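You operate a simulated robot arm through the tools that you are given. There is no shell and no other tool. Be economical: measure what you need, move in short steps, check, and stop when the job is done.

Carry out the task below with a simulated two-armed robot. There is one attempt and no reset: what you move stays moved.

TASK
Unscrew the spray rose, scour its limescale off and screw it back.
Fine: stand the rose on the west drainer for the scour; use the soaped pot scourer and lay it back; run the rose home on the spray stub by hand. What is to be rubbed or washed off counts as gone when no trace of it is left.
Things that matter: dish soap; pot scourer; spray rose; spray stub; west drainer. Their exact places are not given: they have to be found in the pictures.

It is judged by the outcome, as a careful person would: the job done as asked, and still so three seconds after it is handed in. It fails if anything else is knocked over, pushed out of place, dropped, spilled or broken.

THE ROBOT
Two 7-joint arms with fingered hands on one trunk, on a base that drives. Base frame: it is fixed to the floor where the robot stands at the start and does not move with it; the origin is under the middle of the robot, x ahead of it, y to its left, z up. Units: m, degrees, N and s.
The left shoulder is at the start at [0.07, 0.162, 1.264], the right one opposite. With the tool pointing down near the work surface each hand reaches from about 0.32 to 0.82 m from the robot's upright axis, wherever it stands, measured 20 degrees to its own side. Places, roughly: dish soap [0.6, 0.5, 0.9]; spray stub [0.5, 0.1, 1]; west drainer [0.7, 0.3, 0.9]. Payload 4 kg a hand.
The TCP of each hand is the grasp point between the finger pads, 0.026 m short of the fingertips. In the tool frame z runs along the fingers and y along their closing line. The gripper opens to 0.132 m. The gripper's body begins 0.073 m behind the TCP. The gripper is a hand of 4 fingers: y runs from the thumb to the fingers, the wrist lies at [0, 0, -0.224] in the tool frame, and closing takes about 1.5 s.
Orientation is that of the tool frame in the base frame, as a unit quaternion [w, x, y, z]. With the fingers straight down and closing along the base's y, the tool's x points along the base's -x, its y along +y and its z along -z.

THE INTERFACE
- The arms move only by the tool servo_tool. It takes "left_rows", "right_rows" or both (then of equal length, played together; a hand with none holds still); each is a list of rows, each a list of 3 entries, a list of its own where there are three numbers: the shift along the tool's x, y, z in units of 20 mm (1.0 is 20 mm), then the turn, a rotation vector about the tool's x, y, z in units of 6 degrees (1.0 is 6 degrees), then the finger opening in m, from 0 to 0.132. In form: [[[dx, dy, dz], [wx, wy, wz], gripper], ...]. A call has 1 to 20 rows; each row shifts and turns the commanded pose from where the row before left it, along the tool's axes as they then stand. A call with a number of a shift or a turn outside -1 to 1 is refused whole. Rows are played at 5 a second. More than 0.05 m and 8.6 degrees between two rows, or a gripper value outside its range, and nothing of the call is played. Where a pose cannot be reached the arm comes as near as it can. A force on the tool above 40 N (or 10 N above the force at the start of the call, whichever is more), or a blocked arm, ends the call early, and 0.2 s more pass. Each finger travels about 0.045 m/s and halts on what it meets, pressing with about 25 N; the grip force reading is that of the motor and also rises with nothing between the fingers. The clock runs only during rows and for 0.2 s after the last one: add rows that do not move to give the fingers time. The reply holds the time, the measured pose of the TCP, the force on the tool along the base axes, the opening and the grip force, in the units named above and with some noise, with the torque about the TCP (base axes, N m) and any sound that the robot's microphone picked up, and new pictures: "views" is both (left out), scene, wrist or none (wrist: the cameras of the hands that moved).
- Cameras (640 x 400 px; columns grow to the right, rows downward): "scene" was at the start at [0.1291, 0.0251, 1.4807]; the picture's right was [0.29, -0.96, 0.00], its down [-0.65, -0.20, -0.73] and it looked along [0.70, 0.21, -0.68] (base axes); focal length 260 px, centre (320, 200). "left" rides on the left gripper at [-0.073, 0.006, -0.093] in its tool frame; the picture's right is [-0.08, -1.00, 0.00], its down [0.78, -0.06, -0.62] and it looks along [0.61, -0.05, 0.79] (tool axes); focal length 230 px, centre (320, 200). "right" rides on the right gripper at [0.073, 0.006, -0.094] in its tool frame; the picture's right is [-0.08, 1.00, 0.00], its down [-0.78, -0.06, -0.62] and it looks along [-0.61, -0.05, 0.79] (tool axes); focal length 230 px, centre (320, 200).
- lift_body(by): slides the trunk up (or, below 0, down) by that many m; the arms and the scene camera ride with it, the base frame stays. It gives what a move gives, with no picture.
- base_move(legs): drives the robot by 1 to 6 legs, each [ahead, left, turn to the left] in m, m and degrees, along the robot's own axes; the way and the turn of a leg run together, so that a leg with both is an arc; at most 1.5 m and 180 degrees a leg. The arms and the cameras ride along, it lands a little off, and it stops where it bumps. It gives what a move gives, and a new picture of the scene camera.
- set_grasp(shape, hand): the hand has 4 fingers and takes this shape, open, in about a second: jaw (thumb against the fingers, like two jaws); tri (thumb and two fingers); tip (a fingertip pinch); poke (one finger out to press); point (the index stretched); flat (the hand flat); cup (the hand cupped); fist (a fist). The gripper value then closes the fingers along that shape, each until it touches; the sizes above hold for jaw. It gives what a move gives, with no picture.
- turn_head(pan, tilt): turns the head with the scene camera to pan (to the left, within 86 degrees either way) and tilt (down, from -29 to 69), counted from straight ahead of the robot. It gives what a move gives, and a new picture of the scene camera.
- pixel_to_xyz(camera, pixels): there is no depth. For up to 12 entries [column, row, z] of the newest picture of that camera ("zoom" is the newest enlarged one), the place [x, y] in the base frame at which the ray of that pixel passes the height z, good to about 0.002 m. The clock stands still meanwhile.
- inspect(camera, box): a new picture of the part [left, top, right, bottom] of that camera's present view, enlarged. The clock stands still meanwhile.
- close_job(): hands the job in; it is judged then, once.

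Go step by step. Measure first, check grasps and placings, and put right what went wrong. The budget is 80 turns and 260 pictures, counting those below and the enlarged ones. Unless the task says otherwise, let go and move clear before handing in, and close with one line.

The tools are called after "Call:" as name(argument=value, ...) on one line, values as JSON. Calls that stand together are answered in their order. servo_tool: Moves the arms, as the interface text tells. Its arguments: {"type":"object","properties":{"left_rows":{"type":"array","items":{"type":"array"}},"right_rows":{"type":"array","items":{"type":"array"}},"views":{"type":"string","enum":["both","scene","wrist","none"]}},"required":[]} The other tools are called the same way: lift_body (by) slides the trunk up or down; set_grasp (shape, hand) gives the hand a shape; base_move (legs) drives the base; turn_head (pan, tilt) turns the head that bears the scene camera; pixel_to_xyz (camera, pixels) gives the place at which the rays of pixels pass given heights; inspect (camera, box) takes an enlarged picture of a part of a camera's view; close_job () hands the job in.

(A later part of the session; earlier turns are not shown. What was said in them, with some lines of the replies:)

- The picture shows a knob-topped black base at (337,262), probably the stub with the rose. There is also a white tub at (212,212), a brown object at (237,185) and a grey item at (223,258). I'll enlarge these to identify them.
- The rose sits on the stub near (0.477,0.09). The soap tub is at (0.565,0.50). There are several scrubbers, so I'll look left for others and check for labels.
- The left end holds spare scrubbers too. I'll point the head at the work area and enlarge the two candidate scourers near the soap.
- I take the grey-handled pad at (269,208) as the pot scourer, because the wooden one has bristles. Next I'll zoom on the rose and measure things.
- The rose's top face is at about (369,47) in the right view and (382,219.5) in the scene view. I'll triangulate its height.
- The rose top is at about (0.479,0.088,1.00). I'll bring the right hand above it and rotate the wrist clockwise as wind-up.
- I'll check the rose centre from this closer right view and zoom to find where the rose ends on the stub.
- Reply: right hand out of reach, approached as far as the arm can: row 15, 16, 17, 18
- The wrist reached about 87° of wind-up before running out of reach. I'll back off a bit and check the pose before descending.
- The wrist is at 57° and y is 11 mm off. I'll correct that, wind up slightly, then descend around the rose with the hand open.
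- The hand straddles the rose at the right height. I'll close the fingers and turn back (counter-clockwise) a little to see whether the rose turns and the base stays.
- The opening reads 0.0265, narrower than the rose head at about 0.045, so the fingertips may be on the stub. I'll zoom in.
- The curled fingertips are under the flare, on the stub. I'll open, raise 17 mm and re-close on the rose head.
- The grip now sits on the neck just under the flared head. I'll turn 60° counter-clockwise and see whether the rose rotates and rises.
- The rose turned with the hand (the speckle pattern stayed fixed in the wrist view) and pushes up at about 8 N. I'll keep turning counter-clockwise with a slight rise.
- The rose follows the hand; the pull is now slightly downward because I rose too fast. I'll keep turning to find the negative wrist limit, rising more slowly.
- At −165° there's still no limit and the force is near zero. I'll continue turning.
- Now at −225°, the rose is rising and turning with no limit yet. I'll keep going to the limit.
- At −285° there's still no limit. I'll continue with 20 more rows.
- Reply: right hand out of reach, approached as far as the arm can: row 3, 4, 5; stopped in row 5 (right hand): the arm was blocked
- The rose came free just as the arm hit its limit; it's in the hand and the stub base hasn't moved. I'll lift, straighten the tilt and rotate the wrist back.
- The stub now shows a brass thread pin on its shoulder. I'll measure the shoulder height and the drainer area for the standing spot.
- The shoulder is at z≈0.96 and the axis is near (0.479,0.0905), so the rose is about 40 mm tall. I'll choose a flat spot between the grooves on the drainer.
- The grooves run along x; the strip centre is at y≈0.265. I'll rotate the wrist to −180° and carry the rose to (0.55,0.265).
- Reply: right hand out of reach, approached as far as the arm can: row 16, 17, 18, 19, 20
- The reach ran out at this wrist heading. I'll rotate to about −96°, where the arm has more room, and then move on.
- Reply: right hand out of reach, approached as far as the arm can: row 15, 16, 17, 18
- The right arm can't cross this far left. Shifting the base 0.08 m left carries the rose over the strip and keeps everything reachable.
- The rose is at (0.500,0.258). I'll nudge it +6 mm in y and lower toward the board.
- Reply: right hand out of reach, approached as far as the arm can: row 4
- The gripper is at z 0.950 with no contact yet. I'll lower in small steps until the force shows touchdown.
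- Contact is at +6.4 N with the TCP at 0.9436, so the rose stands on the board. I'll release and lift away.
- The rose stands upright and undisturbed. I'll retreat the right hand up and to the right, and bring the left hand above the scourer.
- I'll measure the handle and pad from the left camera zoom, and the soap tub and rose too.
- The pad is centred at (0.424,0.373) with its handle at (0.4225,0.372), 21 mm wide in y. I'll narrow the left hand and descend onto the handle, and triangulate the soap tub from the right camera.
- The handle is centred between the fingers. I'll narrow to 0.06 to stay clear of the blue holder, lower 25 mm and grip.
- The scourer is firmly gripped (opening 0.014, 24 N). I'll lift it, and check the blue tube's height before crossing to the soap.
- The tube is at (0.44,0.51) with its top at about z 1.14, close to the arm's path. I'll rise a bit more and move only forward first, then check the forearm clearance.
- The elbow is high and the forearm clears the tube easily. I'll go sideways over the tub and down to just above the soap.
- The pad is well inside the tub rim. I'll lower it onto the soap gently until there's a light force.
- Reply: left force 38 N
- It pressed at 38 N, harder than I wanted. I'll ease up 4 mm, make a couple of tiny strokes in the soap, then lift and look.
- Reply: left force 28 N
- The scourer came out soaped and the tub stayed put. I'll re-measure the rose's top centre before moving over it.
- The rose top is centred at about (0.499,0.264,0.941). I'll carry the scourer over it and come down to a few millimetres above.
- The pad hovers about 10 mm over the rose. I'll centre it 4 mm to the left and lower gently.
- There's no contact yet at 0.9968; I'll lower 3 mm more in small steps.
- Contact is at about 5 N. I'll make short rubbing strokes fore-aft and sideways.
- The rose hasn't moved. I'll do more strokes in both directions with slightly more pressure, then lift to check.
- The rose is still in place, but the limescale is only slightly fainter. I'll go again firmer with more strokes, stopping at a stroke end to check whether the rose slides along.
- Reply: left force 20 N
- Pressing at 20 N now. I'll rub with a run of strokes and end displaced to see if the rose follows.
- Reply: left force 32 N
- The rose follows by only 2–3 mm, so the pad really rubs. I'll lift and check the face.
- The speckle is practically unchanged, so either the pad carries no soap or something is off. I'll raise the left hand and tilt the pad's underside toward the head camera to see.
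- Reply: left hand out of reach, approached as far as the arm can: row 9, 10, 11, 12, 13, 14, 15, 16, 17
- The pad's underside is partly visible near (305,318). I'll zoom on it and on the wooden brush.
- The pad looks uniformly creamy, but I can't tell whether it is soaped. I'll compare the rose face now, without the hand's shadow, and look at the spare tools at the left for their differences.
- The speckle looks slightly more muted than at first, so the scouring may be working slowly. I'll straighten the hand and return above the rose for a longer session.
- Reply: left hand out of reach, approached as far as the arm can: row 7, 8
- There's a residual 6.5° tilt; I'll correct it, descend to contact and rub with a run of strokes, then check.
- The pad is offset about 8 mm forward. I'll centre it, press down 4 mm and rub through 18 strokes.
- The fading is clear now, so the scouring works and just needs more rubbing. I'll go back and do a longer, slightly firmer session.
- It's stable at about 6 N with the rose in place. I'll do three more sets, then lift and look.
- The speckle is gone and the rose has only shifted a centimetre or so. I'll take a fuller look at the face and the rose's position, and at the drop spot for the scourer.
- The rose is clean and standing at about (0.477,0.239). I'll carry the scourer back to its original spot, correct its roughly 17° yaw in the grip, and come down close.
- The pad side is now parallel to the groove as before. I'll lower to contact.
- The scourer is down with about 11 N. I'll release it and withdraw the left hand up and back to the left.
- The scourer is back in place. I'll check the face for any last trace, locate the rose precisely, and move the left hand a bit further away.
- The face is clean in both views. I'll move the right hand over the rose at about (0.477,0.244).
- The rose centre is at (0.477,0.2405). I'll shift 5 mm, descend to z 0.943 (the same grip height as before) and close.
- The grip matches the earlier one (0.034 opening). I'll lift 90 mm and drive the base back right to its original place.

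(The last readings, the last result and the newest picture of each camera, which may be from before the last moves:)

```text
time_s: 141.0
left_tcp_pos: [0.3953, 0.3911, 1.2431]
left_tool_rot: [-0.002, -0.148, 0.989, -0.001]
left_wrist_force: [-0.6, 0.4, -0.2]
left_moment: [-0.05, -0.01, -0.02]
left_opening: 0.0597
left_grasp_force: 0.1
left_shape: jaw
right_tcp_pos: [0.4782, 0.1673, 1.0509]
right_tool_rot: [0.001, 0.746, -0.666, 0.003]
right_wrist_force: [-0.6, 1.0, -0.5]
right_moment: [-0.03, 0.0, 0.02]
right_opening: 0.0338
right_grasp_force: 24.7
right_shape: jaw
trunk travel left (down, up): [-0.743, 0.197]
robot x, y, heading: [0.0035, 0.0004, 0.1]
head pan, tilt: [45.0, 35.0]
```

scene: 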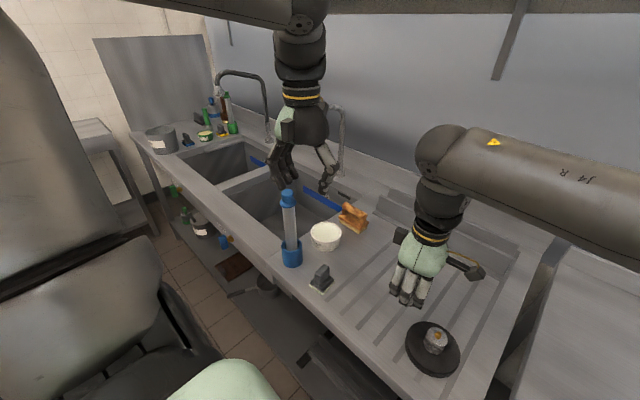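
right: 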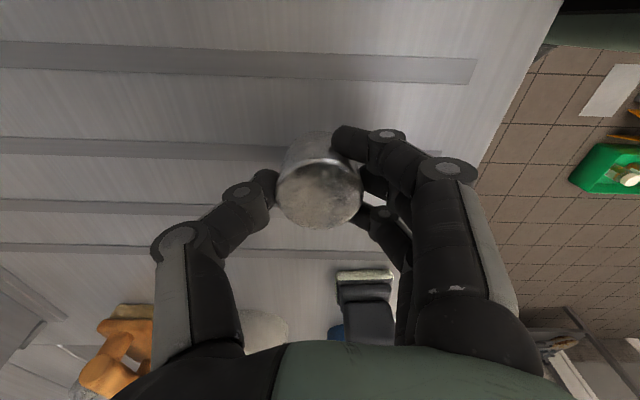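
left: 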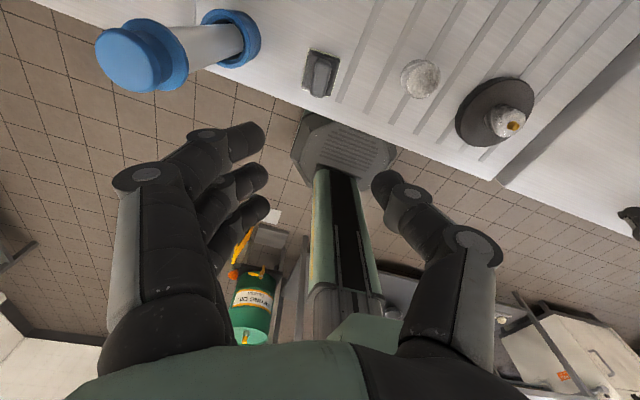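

The base is back. I'll move over the stub and wind the wrist back (holding the rose) toward −276°.

Call:
servo_tool(right_rows=[[[0.957, 0.088, 0], [0, 0, 0], 0.03], [[0.957, 0.088, 0], [0, 0, 0], 0.03], [[0.957, 0.088, 0], [0, 0, 0], 0.03], [[0.957, 0.088, 0], [0, 0, 0], 0.03], [[0, 0, 0], [0, 0, -1], 0.03], [[0, 0, 0], [0, 0, -1], 0.03], [[0, 0, 0], [0, 0, -1], 0.03], [[0, 0, 0], [0, 0, -1], 0.03], [[0, 0, 0], [0, 0, -1], 0.03], [[0, 0, 0], [0, 0, -1], 0.03], [[0, 0, 0], [0, 0, -1], 0.03], [[0, 0, 0], [0, 0, -1], 0.03], [[0, 0, 0], [0, 0, -1], 0.03], [[0, 0, 0], [0, 0, -1], 0.03], [[0, 0, 0], [0, 0, -1], 0.03], [[0, 0, 0], [0, 0, -1], 0.03], [[0, 0, 0], [0, 0, -1], 0.03], [[0, 0, 0], [0, 0, -1], 0.03], [[0, 0, 0], [0, 0, -1], 0.03], [[0, 0, 0], [0, 0, -1], 0.03]], views="none")

Call:
servo_tool(right_rows=[[[0, 0, 0], [0, 0, -1], 0.03], [[0, 0, 0], [0, 0, -1], 0.03], [[0, 0, 0], [0, 0, -1], 0.03], [[0, 0, 0], [0, 0, -1], 0.03], [[0, 0, 0], [0, 0, -1], 0.03], [[0, 0, 0], [0, 0, -1], 0.03], [[0, 0, 0], [0, 0, -1], 0.03], [[0, 0, 0], [0, 0, -1], 0.03], [[0, 0, 0], [0, 0, -1], 0.03], [[0, 0, 0], [0, 0, -1], 0.03], [[0, 0, 0], [0, 0, -1], 0.03], [[0, 0, 0], [0, 0, -1], 0.03], [[0, 0, 0], [0, 0, -1], 0.03], [[0, 0, 0], [0, 0, 0], 0.03]])

Call:
inspect(camera="scene", box=[376, 280, 488, 380])

```text
time_s: 145.2
left_tcp_pos: [0.3945, 0.3886, 1.2445]
left_tool_rot: [-0.001, -0.148, 0.989, 0.0]
left_wrist_force: [-0.5, 0.9, 0.3]
left_moment: [0.01, 0.01, 0.01]
left_opening: 0.0596
left_grasp_force: 0.0
left_shape: jaw
right_tcp_pos: [0.4795, 0.0884, 1.052]
right_tool_rot: [0.003, 0.994, 0.111, 0.002]
right_wrist_force: [-0.9, 0.0, -0.4]
right_moment: [0.02, 0.0, -0.07]
right_opening: 0.0336
right_grasp_force: 24.9
right_shape: jaw
trunk travel left (down, up): [-0.743, 0.197]
robot x, y, heading: [0.0024, 0.003, 0.1]
head pan, tilt: [45.0, 35.0]
```

```text
time_s: 148.2
left_tcp_pos: [0.3956, 0.388, 1.2431]
left_tool_rot: [-0.001, -0.147, 0.989, 0.001]
left_wrist_force: [-0.2, 0.3, 0.5]
left_moment: [0.01, 0.02, 0.01]
left_opening: 0.0591
left_grasp_force: 0.1
left_shape: jaw
right_tcp_pos: [0.4794, 0.087, 1.0516]
right_tool_rot: [0.002, 0.703, 0.711, 0.0]
right_wrist_force: [0.6, 0.3, -1.8]
right_moment: [0.01, 0.01, 0.04]
right_opening: 0.0336
right_grasp_force: 25.2
right_shape: jaw
trunk travel left (down, up): [-0.743, 0.197]
robot x, y, heading: [-0.0016, 0.0022, 0.1]
head pan, tilt: [45.0, 35.0]
```

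scene: 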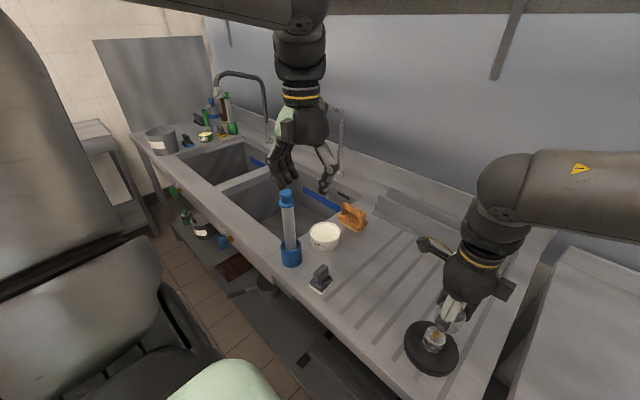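
right: 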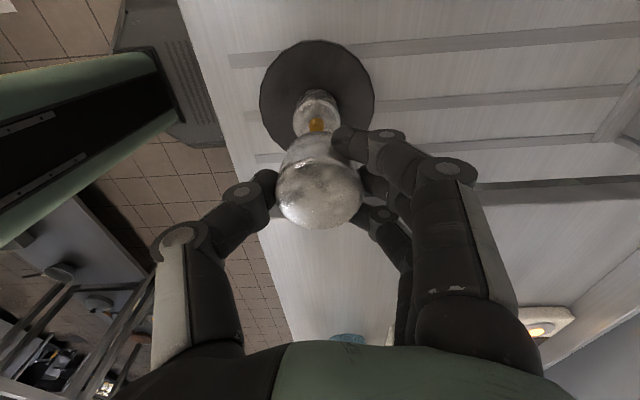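

```text
4.00 times, centred on (432, 330) of scene
```

zoom: 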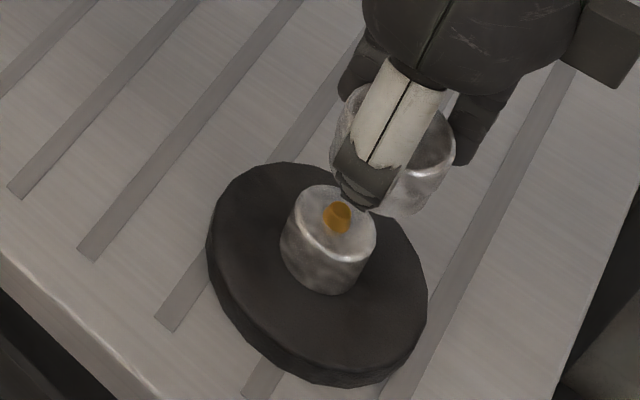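

The wrist is at −271° with the rose over the stub. I'll measure the pin and stub axis from the right camera for fine alignment.

Call:
inspect(camera="right", box=[284, 84, 348, 124])

Call:
pixel_to_xyz(camera="zoom", pixels=[[320, 200, 0.96], [320, 300, 0.96], [420, 200, 0.96], [320, 400, 0.97]])

Call:
pixel_to_xyz(camera="right", pixels=[[294, 110, 0.96], [338, 110, 0.96], [316, 125, 0.968], [260, 97, 0.92], [375, 97, 0.92]])

```text
10.00 times, centred on (316, 104) of right
```

zoom: 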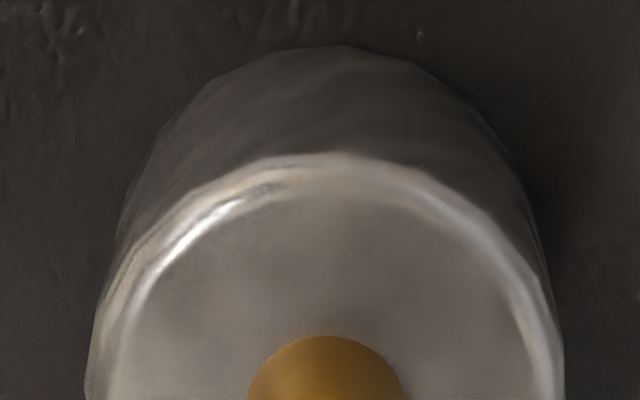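

```text
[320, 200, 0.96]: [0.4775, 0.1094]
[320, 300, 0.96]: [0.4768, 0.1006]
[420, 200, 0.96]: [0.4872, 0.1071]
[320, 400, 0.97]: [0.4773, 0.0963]
```

```text
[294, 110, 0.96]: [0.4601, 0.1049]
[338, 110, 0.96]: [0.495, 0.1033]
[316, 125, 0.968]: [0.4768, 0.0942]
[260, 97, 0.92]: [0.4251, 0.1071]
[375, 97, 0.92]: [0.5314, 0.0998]
```

The stub axis is at (0.478,0.0905). I'll align the TCP and lower until the rose is just on the pin.

Call:
servo_tool(right_rows=[[[0.175, -0.07, 0], [0, 0, 0], 0.03], [[0, 0, 0.8], [0, 0, 0], 0.03], [[0, 0, 0.8], [0, 0, 0], 0.03], [[0, 0, 0.3], [0, 0, 0], 0.03], [[0, 0, 0.1], [0, 0, 0], 0.03], [[0, 0, 0], [0, 0, 0], 0.03]])

Call:
inspect(camera="right", box=[220, 60, 460, 230])

Call:
inspect(camera="scene", box=[376, 280, 488, 380])

```text
time_s: 149.6
left_tcp_pos: [0.3961, 0.3879, 1.2446]
left_tool_rot: [-0.002, -0.148, 0.989, -0.001]
left_wrist_force: [0.5, 0.4, 0.7]
left_moment: [0.02, -0.02, 0.01]
left_opening: 0.0594
left_grasp_force: 0.1
left_shape: jaw
right_tcp_pos: [0.4779, 0.0907, 1.0099]
right_tool_rot: [0.003, 0.704, 0.71, 0.001]
right_wrist_force: [-0.4, -0.5, -1.5]
right_moment: [-0.03, -0.01, -0.01]
right_opening: 0.0335
right_grasp_force: 24.8
right_shape: jaw
trunk travel left (down, up): [-0.743, 0.197]
robot x, y, heading: [-0.0021, 0.0024, 0.1]
head pan, tilt: [45.0, 35.0]
```

scene: 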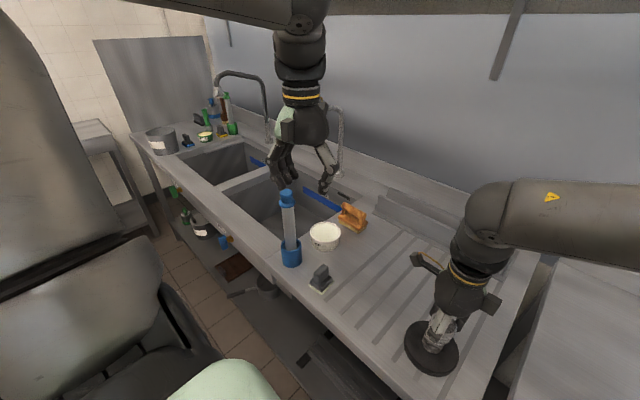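
right: 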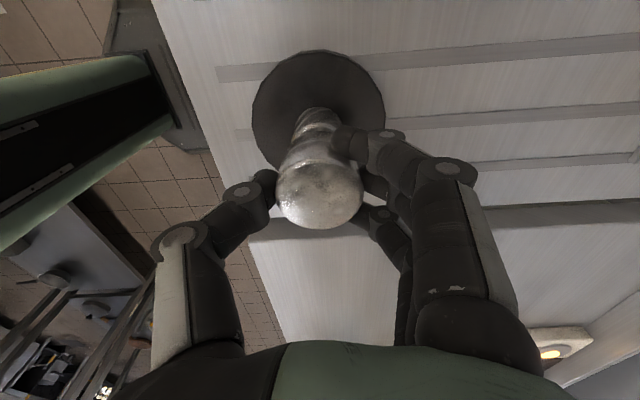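

```text
2.35 times, centred on (340, 145) of right
```

zoom: 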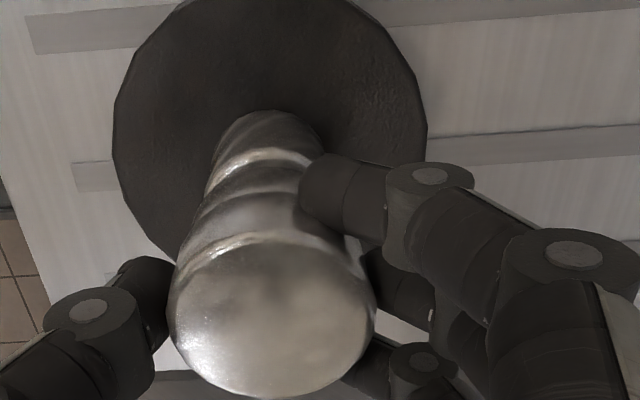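

```text
4.00 times, centred on (432, 330) of scene
```

zoom: 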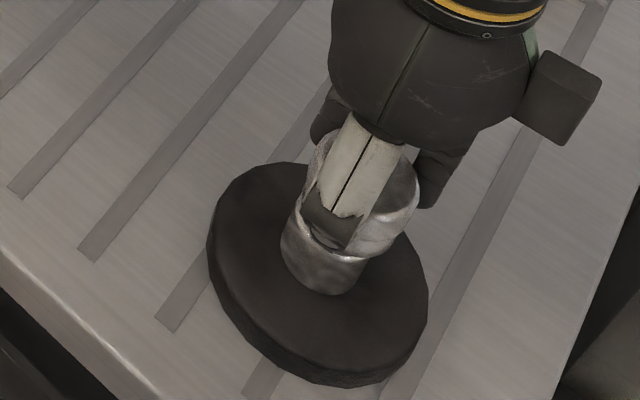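

It's aligned and just above engagement. I'll lower in 1 mm steps until it touches the thread.

Call:
servo_tool(right_rows=[[[0, 0, 0.05], [0, 0, 0], 0.03], [[0, 0, 0.05], [0, 0, 0], 0.03], [[0, 0, 0.05], [0, 0, 0], 0.03], [[0, 0, 0], [0, 0, 0], 0.03]], views="none")

```text
time_s: 150.6
left_tcp_pos: [0.3948, 0.3883, 1.2431]
left_tool_rot: [-0.001, -0.147, 0.989, 0.0]
left_wrist_force: [0.7, -1.1, -0.2]
left_moment: [0.0, 0.02, 0.01]
left_opening: 0.0595
left_grasp_force: 0.0
left_shape: jaw
right_tcp_pos: [0.4783, 0.0909, 1.009]
right_tool_rot: [0.003, 0.704, 0.71, 0.001]
right_wrist_force: [0.3, -0.1, -1.3]
right_moment: [0.01, 0.01, 0.01]
right_opening: 0.0334
right_grasp_force: 25.1
right_shape: jaw
trunk travel left (down, up): [-0.743, 0.197]
robot x, y, heading: [0.002, 0.0013, 0.1]
head pan, tilt: [45.0, 35.0]
```

No contact force yet. I'll go 1.5 mm lower and begin turning clockwise with a gentle descent.

Call:
servo_tool(right_rows=[[[0, 0, 0.05], [0, 0, 0], 0.03], [[0, 0, 0.03], [0, 0, 0], 0.03], [[0, 0, 0], [0, 0, 0], 0.03]], views="none")

Call:
servo_tool(right_rows=[[[0, 0, 0.005], [0, 0, 1], 0.03], [[0, 0, 0.005], [0, 0, 1], 0.03], [[0, 0, 0.005], [0, 0, 1], 0.03], [[0, 0, 0.005], [0, 0, 1], 0.03], [[0, 0, 0.005], [0, 0, 1], 0.03], [[0, 0, 0.005], [0, 0, 1], 0.03], [[0, 0, 0.005], [0, 0, 1], 0.03], [[0, 0, 0.005], [0, 0, 1], 0.03], [[0, 0, 0], [0, 0, 0], 0.03]], views="none")

Call:
inspect(camera="scene", box=[376, 280, 488, 380])

```text
time_s: 151.4
left_tcp_pos: [0.396, 0.3886, 1.2444]
left_tool_rot: [-0.002, -0.148, 0.989, -0.001]
left_wrist_force: [-0.2, 0.4, 0.1]
left_moment: [-0.02, -0.03, 0.01]
left_opening: 0.0594
left_grasp_force: 0.0
left_shape: jaw
right_tcp_pos: [0.4788, 0.0898, 1.0078]
right_tool_rot: [0.004, 0.704, 0.71, 0.001]
right_wrist_force: [0.0, 0.3, 0.3]
right_moment: [0.0, 0.01, 0.0]
right_opening: 0.0338
right_grasp_force: 25.6
right_shape: jaw
trunk travel left (down, up): [-0.743, 0.197]
robot x, y, heading: [0.0031, -0.0004, -0.1]
head pan, tilt: [45.0, 35.0]
```

```text
time_s: 153.4
left_tcp_pos: [0.3954, 0.3883, 1.2438]
left_tool_rot: [-0.002, -0.148, 0.989, 0.0]
left_wrist_force: [0.6, 0.9, -0.1]
left_moment: [0.0, 0.01, -0.03]
left_opening: 0.0593
left_grasp_force: 0.0
left_shape: jaw
right_tcp_pos: [0.4792, 0.0898, 1.006]
right_tool_rot: [0.002, 0.932, 0.362, 0.002]
right_wrist_force: [-0.5, -0.2, -0.7]
right_moment: [0.0, -0.01, -0.01]
right_opening: 0.0337
right_grasp_force: 25.4
right_shape: jaw
trunk travel left (down, up): [-0.743, 0.197]
robot x, y, heading: [-0.0027, -0.0008, 0.2]
head pan, tilt: [45.0, 35.0]
```

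```text
4.00 times, centred on (432, 330) of scene
```

zoom: 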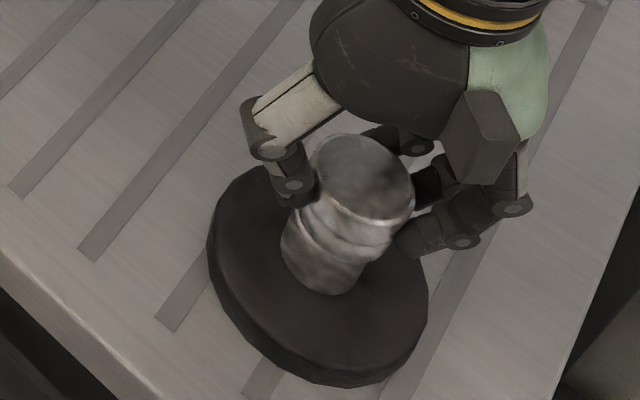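

There's no resistance and it's tracking down smoothly. I'll continue clockwise while descending at the thread rate.

Call:
servo_tool(right_rows=[[[0, 0, 0.005], [0, 0, 1], 0.03], [[0, 0, 0.005], [0, 0, 1], 0.03], [[0, 0, 0.005], [0, 0, 1], 0.03], [[0, 0, 0.005], [0, 0, 1], 0.03], [[0, 0, 0.005], [0, 0, 1], 0.03], [[0, 0, 0.005], [0, 0, 1], 0.03], [[0, 0, 0.005], [0, 0, 1], 0.03], [[0, 0, 0.005], [0, 0, 1], 0.03], [[0, 0, 0.005], [0, 0, 1], 0.03], [[0, 0, 0.005], [0, 0, 1], 0.03], [[0, 0, 0.005], [0, 0, 1], 0.03], [[0, 0, 0.005], [0, 0, 1], 0.03], [[0, 0, 0.005], [0, 0, 1], 0.03], [[0, 0, 0.005], [0, 0, 1], 0.03], [[0, 0, 0.005], [0, 0, 1], 0.03], [[0, 0, 0], [0, 0, 0], 0.03]], views="none")

Call:
inspect(camera="scene", box=[376, 280, 488, 380])

```text
time_s: 156.8
left_tcp_pos: [0.3946, 0.3886, 1.2439]
left_tool_rot: [-0.001, -0.148, 0.989, -0.001]
left_wrist_force: [1.2, -0.1, -0.2]
left_moment: [0.04, 0.0, 0.0]
left_opening: 0.0594
left_grasp_force: 0.1
left_shape: jaw
right_tcp_pos: [0.4789, 0.0913, 1.0052]
right_tool_rot: [0.002, 0.915, -0.404, 0.003]
right_wrist_force: [-0.1, 0.2, -0.9]
right_moment: [-0.01, 0.0, 0.01]
right_opening: 0.0335
right_grasp_force: 25.2
right_shape: jaw
trunk travel left (down, up): [-0.743, 0.197]
robot x, y, heading: [-0.0046, 0.0006, 0.1]
head pan, tilt: [45.0, 35.0]
```

```text
4.00 times, centred on (432, 330) of scene
```

zoom: 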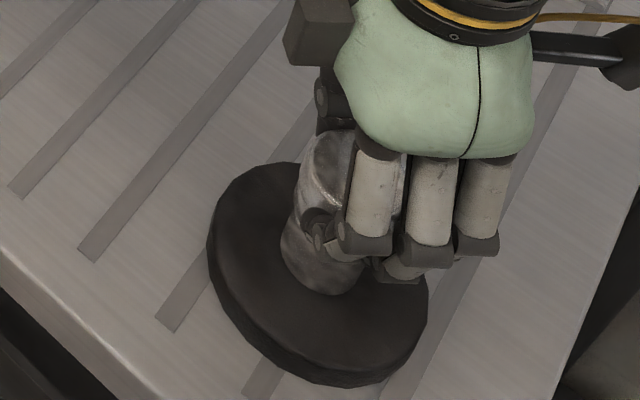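

It's smooth at −132° with no side load. I'll continue turning to near the positive wrist limit in two runs.

Call:
servo_tool(right_rows=[[[0, 0, 0.005], [0, 0, 1], 0.03], [[0, 0, 0.005], [0, 0, 1], 0.03], [[0, 0, 0.005], [0, 0, 1], 0.03], [[0, 0, 0.005], [0, 0, 1], 0.03], [[0, 0, 0.005], [0, 0, 1], 0.03], [[0, 0, 0.005], [0, 0, 1], 0.03], [[0, 0, 0.005], [0, 0, 1], 0.03], [[0, 0, 0.005], [0, 0, 1], 0.03], [[0, 0, 0.005], [0, 0, 1], 0.03], [[0, 0, 0.005], [0, 0, 1], 0.03], [[0, 0, 0.005], [0, 0, 1], 0.03], [[0, 0, 0.005], [0, 0, 1], 0.03], [[0, 0, 0.005], [0, 0, 1], 0.03], [[0, 0, 0.005], [0, 0, 1], 0.03], [[0, 0, 0.005], [0, 0, 1], 0.03], [[0, 0, 0.005], [0, 0, 1], 0.03], [[0, 0, 0.005], [0, 0, 1], 0.03], [[0, 0, 0.005], [0, 0, 1], 0.03], [[0, 0, 0.005], [0, 0, 1], 0.03], [[0, 0, 0.005], [0, 0, 1], 0.03]], views="none")

Call:
servo_tool(right_rows=[[[0, 0, 0.005], [0, 0, 1], 0.03], [[0, 0, 0.005], [0, 0, 1], 0.03], [[0, 0, 0.005], [0, 0, 1], 0.03], [[0, 0, 0.005], [0, 0, 1], 0.03], [[0, 0, 0.005], [0, 0, 1], 0.03], [[0, 0, 0.005], [0, 0, 1], 0.03], [[0, 0, 0.005], [0, 0, 1], 0.03], [[0, 0, 0.005], [0, 0, 1], 0.03], [[0, 0, 0.005], [0, 0, 1], 0.03], [[0, 0, 0.005], [0, 0, 1], 0.03], [[0, 0, 0], [0, 0, 0], 0.03]], views="wrist")

Call:
inspect(camera="scene", box=[376, 280, 488, 380])

```text
time_s: 161.0
left_tcp_pos: [0.3934, 0.3897, 1.2433]
left_tool_rot: [-0.001, -0.148, 0.989, 0.0]
left_wrist_force: [-0.5, -1.0, -0.1]
left_moment: [0.0, 0.0, 0.0]
left_opening: 0.0597
left_grasp_force: 0.0
left_shape: jaw
right_tcp_pos: [0.478, 0.0903, 1.0023]
right_tool_rot: [0.001, -0.108, 0.994, -0.003]
right_wrist_force: [-3.9, 1.5, -1.2]
right_moment: [0.13, 0.08, 0.01]
right_opening: 0.0333
right_grasp_force: 25.0
right_shape: jaw
trunk travel left (down, up): [-0.743, 0.197]
robot x, y, heading: [0.0004, -0.0008, -0.0]
head pan, tilt: [45.0, 35.0]
```

```text
time_s: 163.4
left_tcp_pos: [0.3959, 0.3903, 1.2427]
left_tool_rot: [-0.002, -0.148, 0.989, 0.0]
left_wrist_force: [-0.4, -0.6, -0.1]
left_moment: [0.02, -0.02, 0.02]
left_opening: 0.0594
left_grasp_force: 0.1
left_shape: jaw
right_tcp_pos: [0.4783, 0.0914, 1.0016]
right_tool_rot: [0.003, 0.404, 0.915, -0.002]
right_wrist_force: [2.1, 4.0, 0.0]
right_moment: [0.1, -0.03, 0.0]
right_opening: 0.0333
right_grasp_force: 24.9
right_shape: jaw
trunk travel left (down, up): [-0.743, 0.197]
robot x, y, heading: [0.0017, -0.0006, 0.1]
head pan, tilt: [45.0, 35.0]
```

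right: 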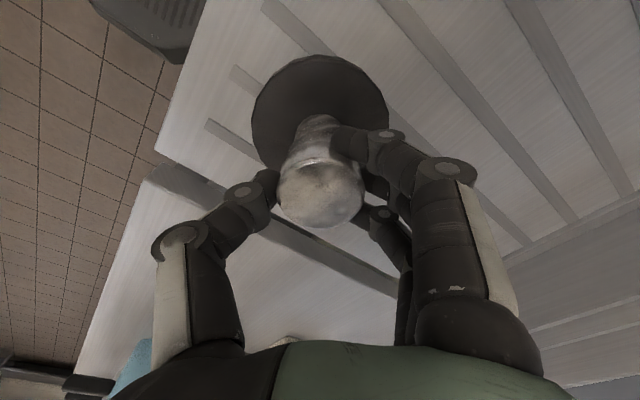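

```text
4.00 times, centred on (432, 330) of scene
```

zoom: 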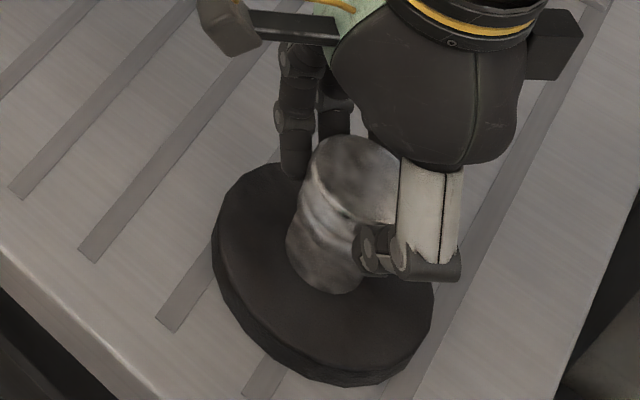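

z is 1.0016, about the seated height. I'll turn the last bit to the wrist limit and watch the torque.

Call:
servo_tool(right_rows=[[[0, 0, 0.005], [0, 0, 1], 0.03], [[0, 0, 0.005], [0, 0, 1], 0.03], [[0, 0, 0.005], [0, 0, 1], 0.03], [[0, 0, 0.005], [0, 0, 1], 0.03], [[0, 0, 0.005], [0, 0, 1], 0.03]], views="none")

Call:
inspect(camera="right", box=[250, 70, 410, 230])

```text
time_s: 164.6
left_tcp_pos: [0.3945, 0.389, 1.2436]
left_tool_rot: [-0.001, -0.148, 0.989, 0.001]
left_wrist_force: [0.1, 0.4, -0.3]
left_moment: [0.01, -0.02, -0.02]
left_opening: 0.0595
left_grasp_force: 0.2
left_shape: jaw
right_tcp_pos: [0.4784, 0.0889, 1.0013]
right_tool_rot: [0.004, 0.627, 0.779, -0.001]
right_wrist_force: [-0.4, -1.5, -1.3]
right_moment: [0.02, -0.04, 0.3]
right_opening: 0.0327
right_grasp_force: 24.8
right_shape: jaw
trunk travel left (down, up): [-0.743, 0.197]
robot x, y, heading: [-0.0008, 0.0047, 0.0]
head pan, tilt: [45.0, 35.0]
```

```text
2.50 times, centred on (330, 150) of right
```

zoom: 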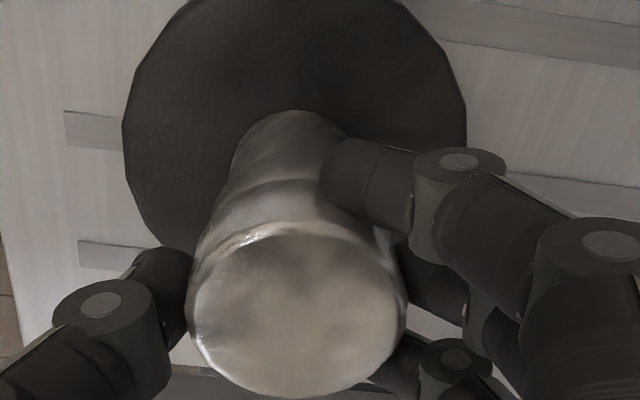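

A torque of 0.3 N m appeared at the end, so it's tightening. I'll regrip 72° back and turn again to confirm it's run home.

Call:
servo_tool(right_rows=[[[0, 0, 0], [0, 0, 0], 0.08], [[0, 0, 0], [0, 0, 0], 0.08], [[0, 0, 0], [0, 0, 0], 0.08], [[0, 0, 0], [0, 0, 0], 0.08], [[0, 0, 0], [0, 0, 0], 0.08], [[0, 0, 0], [0, 0, -1], 0.08], [[0, 0, 0], [0, 0, -1], 0.08], [[0, 0, 0], [0, 0, -1], 0.08], [[0, 0, 0], [0, 0, -1], 0.08], [[0, 0, 0], [0, 0, -1], 0.08], [[0, 0, 0], [0, 0, -1], 0.08], [[0, 0, 0], [0, 0, -1], 0.08], [[0, 0, 0], [0, 0, -1], 0.08], [[0, 0, 0], [0, 0, -1], 0.08], [[0, 0, 0], [0, 0, -1], 0.08], [[0, 0, 0], [0, 0, -1], 0.08], [[0, 0, 0], [0, 0, -1], 0.08], [[0, 0, 0], [0, 0, 0], 0.08]], views="wrist")

Call:
inspect(camera="scene", box=[384, 290, 480, 370])

Call:
servo_tool(right_rows=[[[0, 0, 0], [0, 0, 0], 0.03], [[0, 0, 0], [0, 0, 0], 0.03], [[0, 0, 0], [0, 0, 0], 0.03], [[0, 0, 0], [0, 0, 0], 0.03], [[0, 0, 0], [0, 0, 0], 0.03], [[0, 0, 0], [0, 0, 0], 0.03], [[0, 0, 0], [0, 0, 0], 0.03], [[0, 0, 0], [0, 0, 1], 0.03], [[0, 0, 0], [0, 0, 1], 0.03], [[0, 0, 0], [0, 0, 1], 0.03], [[0, 0, 0], [0, 0, 1], 0.03]], views="none")

Call:
inspect(camera="right", box=[250, 70, 410, 230])

```text
time_s: 168.4
left_tcp_pos: [0.394, 0.388, 1.2434]
left_tool_rot: [-0.002, -0.148, 0.989, 0.0]
left_wrist_force: [-0.1, 0.3, -0.7]
left_moment: [0.01, 0.03, -0.02]
left_opening: 0.0593
left_grasp_force: 0.1
left_shape: jaw
right_tcp_pos: [0.479, 0.0919, 1.0023]
right_tool_rot: [0.003, 0.047, 0.999, -0.001]
right_wrist_force: [-1.1, -0.1, -0.5]
right_moment: [0.0, 0.0, -0.03]
right_opening: 0.0796
right_grasp_force: 0.0
right_shape: jaw
trunk travel left (down, up): [-0.743, 0.197]
robot x, y, heading: [0.0011, -0.0001, 0.3]
head pan, tilt: [45.0, 35.0]
```

right: 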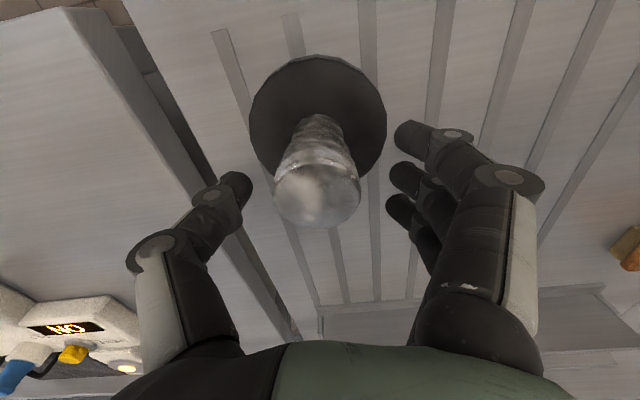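

```text
5.00 times, centred on (432, 330) of scene
```

zoom: 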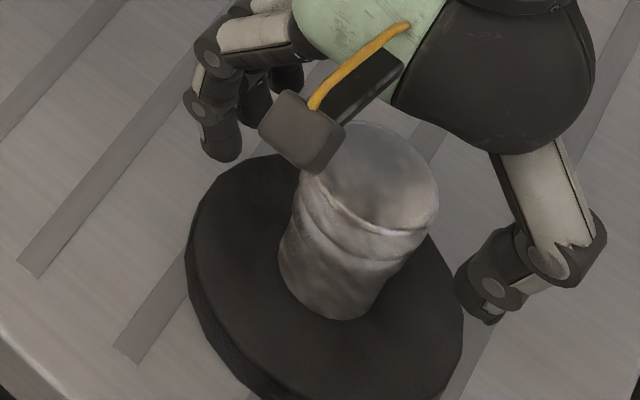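

```text
time_s: 170.8
left_tcp_pos: [0.3951, 0.3893, 1.244]
left_tool_rot: [-0.001, -0.148, 0.989, 0.001]
left_wrist_force: [0.7, -0.2, -0.2]
left_moment: [0.04, -0.01, 0.03]
left_opening: 0.0597
left_grasp_force: 0.1
left_shape: jaw
right_tcp_pos: [0.4795, 0.0901, 1.0016]
right_tool_rot: [0.002, 0.255, 0.967, -0.001]
right_wrist_force: [1.3, 0.9, 0.3]
right_moment: [0.02, -0.01, 0.29]
right_opening: 0.0332
right_grasp_force: 24.6
right_shape: jaw
trunk travel left (down, up): [-0.743, 0.197]
robot x, y, heading: [0.0015, 0.0021, -0.1]
head pan, tilt: [45.0, 35.0]
```

```text
2.50 times, centred on (330, 150) of right
```

zoom: 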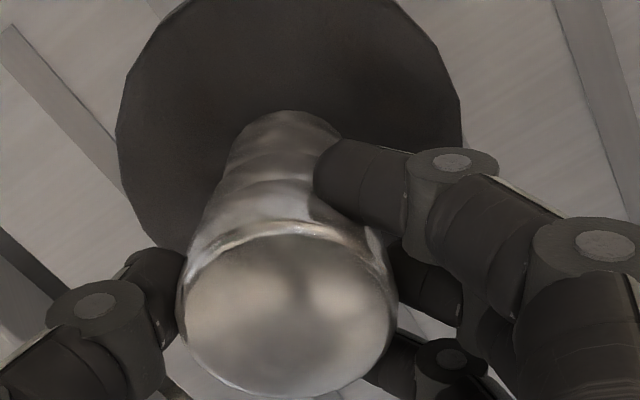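

The torque rises at once to 0.29 N m, so the rose is home. I'll release, lift clear and do a final check.

Call:
servo_tool(right_rows=[[[0, 0, 0], [0, 0, 0], 0.06], [[0, 0, 0], [0, 0, 0], 0.09], [[0, 0, 0], [0, 0, 0], 0.1], [[0, 0, 0], [0, 0, 0], 0.1], [[0, 0, 0], [0, 0, 0], 0.1], [[0, 0, 0], [0, 0, 0], 0.1], [[0, 0, -0.5], [0, 0, 0], 0.1], [[0, 0, -1], [0, 0, 0], 0.1], [[0, 0, -1], [0, 0, 0], 0.1], [[0, 0, -1], [0, 0, 0], 0.1], [[0, 0, -1], [0, 0, 0], 0.1], [[0, 0, -1], [0, 0, 0], 0.1], [[0, 0, -1], [0, 0, 0], 0.1], [[0, 0, -1], [0, 0, 0], 0.1], [[0, 0, -1], [0, 0, 0], 0.1]])

Call:
inspect(camera="scene", box=[400, 310, 464, 360])

Call:
inspect(camera="scene", box=[260, 180, 400, 300])

```text
time_s: 174.0
left_tcp_pos: [0.3939, 0.3886, 1.2449]
left_tool_rot: [-0.001, -0.148, 0.989, 0.001]
left_wrist_force: [0.0, 0.1, 0.3]
left_moment: [0.01, 0.0, -0.01]
left_opening: 0.0593
left_grasp_force: 0.1
left_shape: jaw
right_tcp_pos: [0.4778, 0.0889, 1.1724]
right_tool_rot: [0.003, 0.254, 0.967, -0.001]
right_wrist_force: [-0.7, -0.1, -0.4]
right_moment: [0.0, 0.0, -0.01]
right_opening: 0.0999
right_grasp_force: 0.0
right_shape: jaw
trunk travel left (down, up): [-0.743, 0.197]
robot x, y, heading: [-0.0011, -0.0023, -0.1]
head pan, tilt: [45.0, 35.0]
```

scene: 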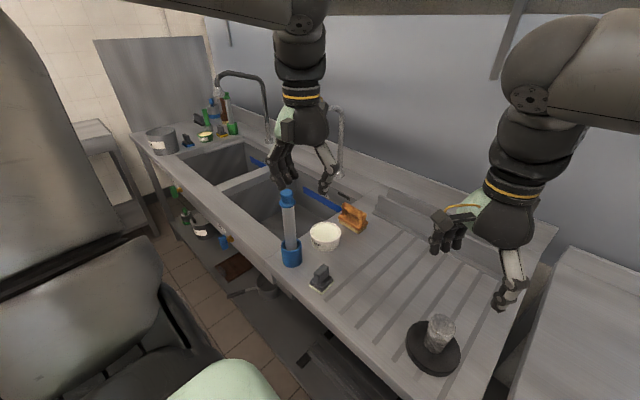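
right: 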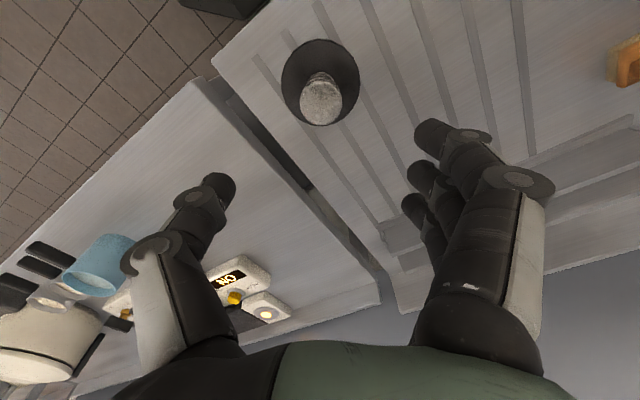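

```text
8.00 times, centred on (432, 335) of scene
```

zoom: 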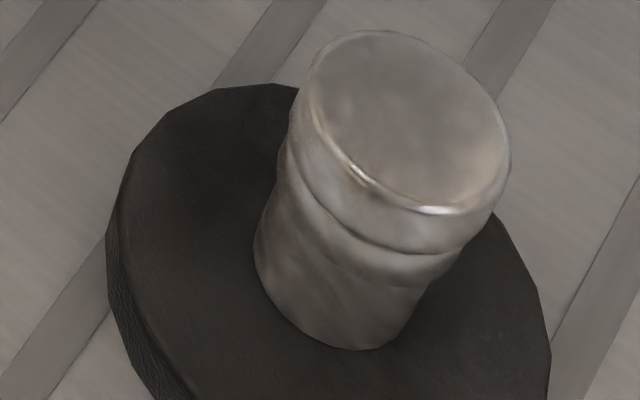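

```text
3.33 times, centred on (330, 240) of scene
```

zoom: 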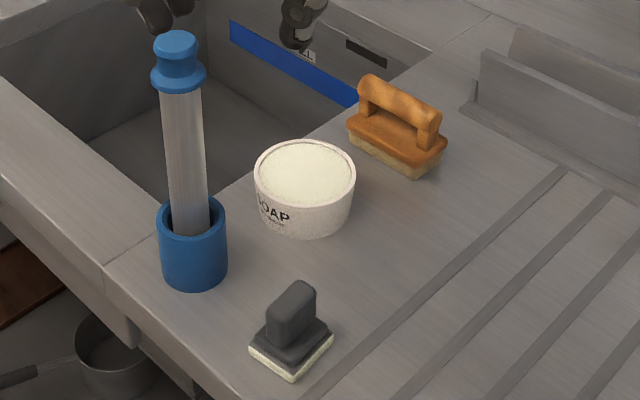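

The rose sits flush on the stub with a clean face. The scourer, soap and tube are all in place and both hands are clear, so I'm handing in.

Call:
close_job()

```text
The job is handed in.
```

The job is handed in: the spray rose was unscrewed, scoured on the west drainer with the soaped pot scourer until no limescale showed, and screwed home on the stub. The scourer is back in its place.
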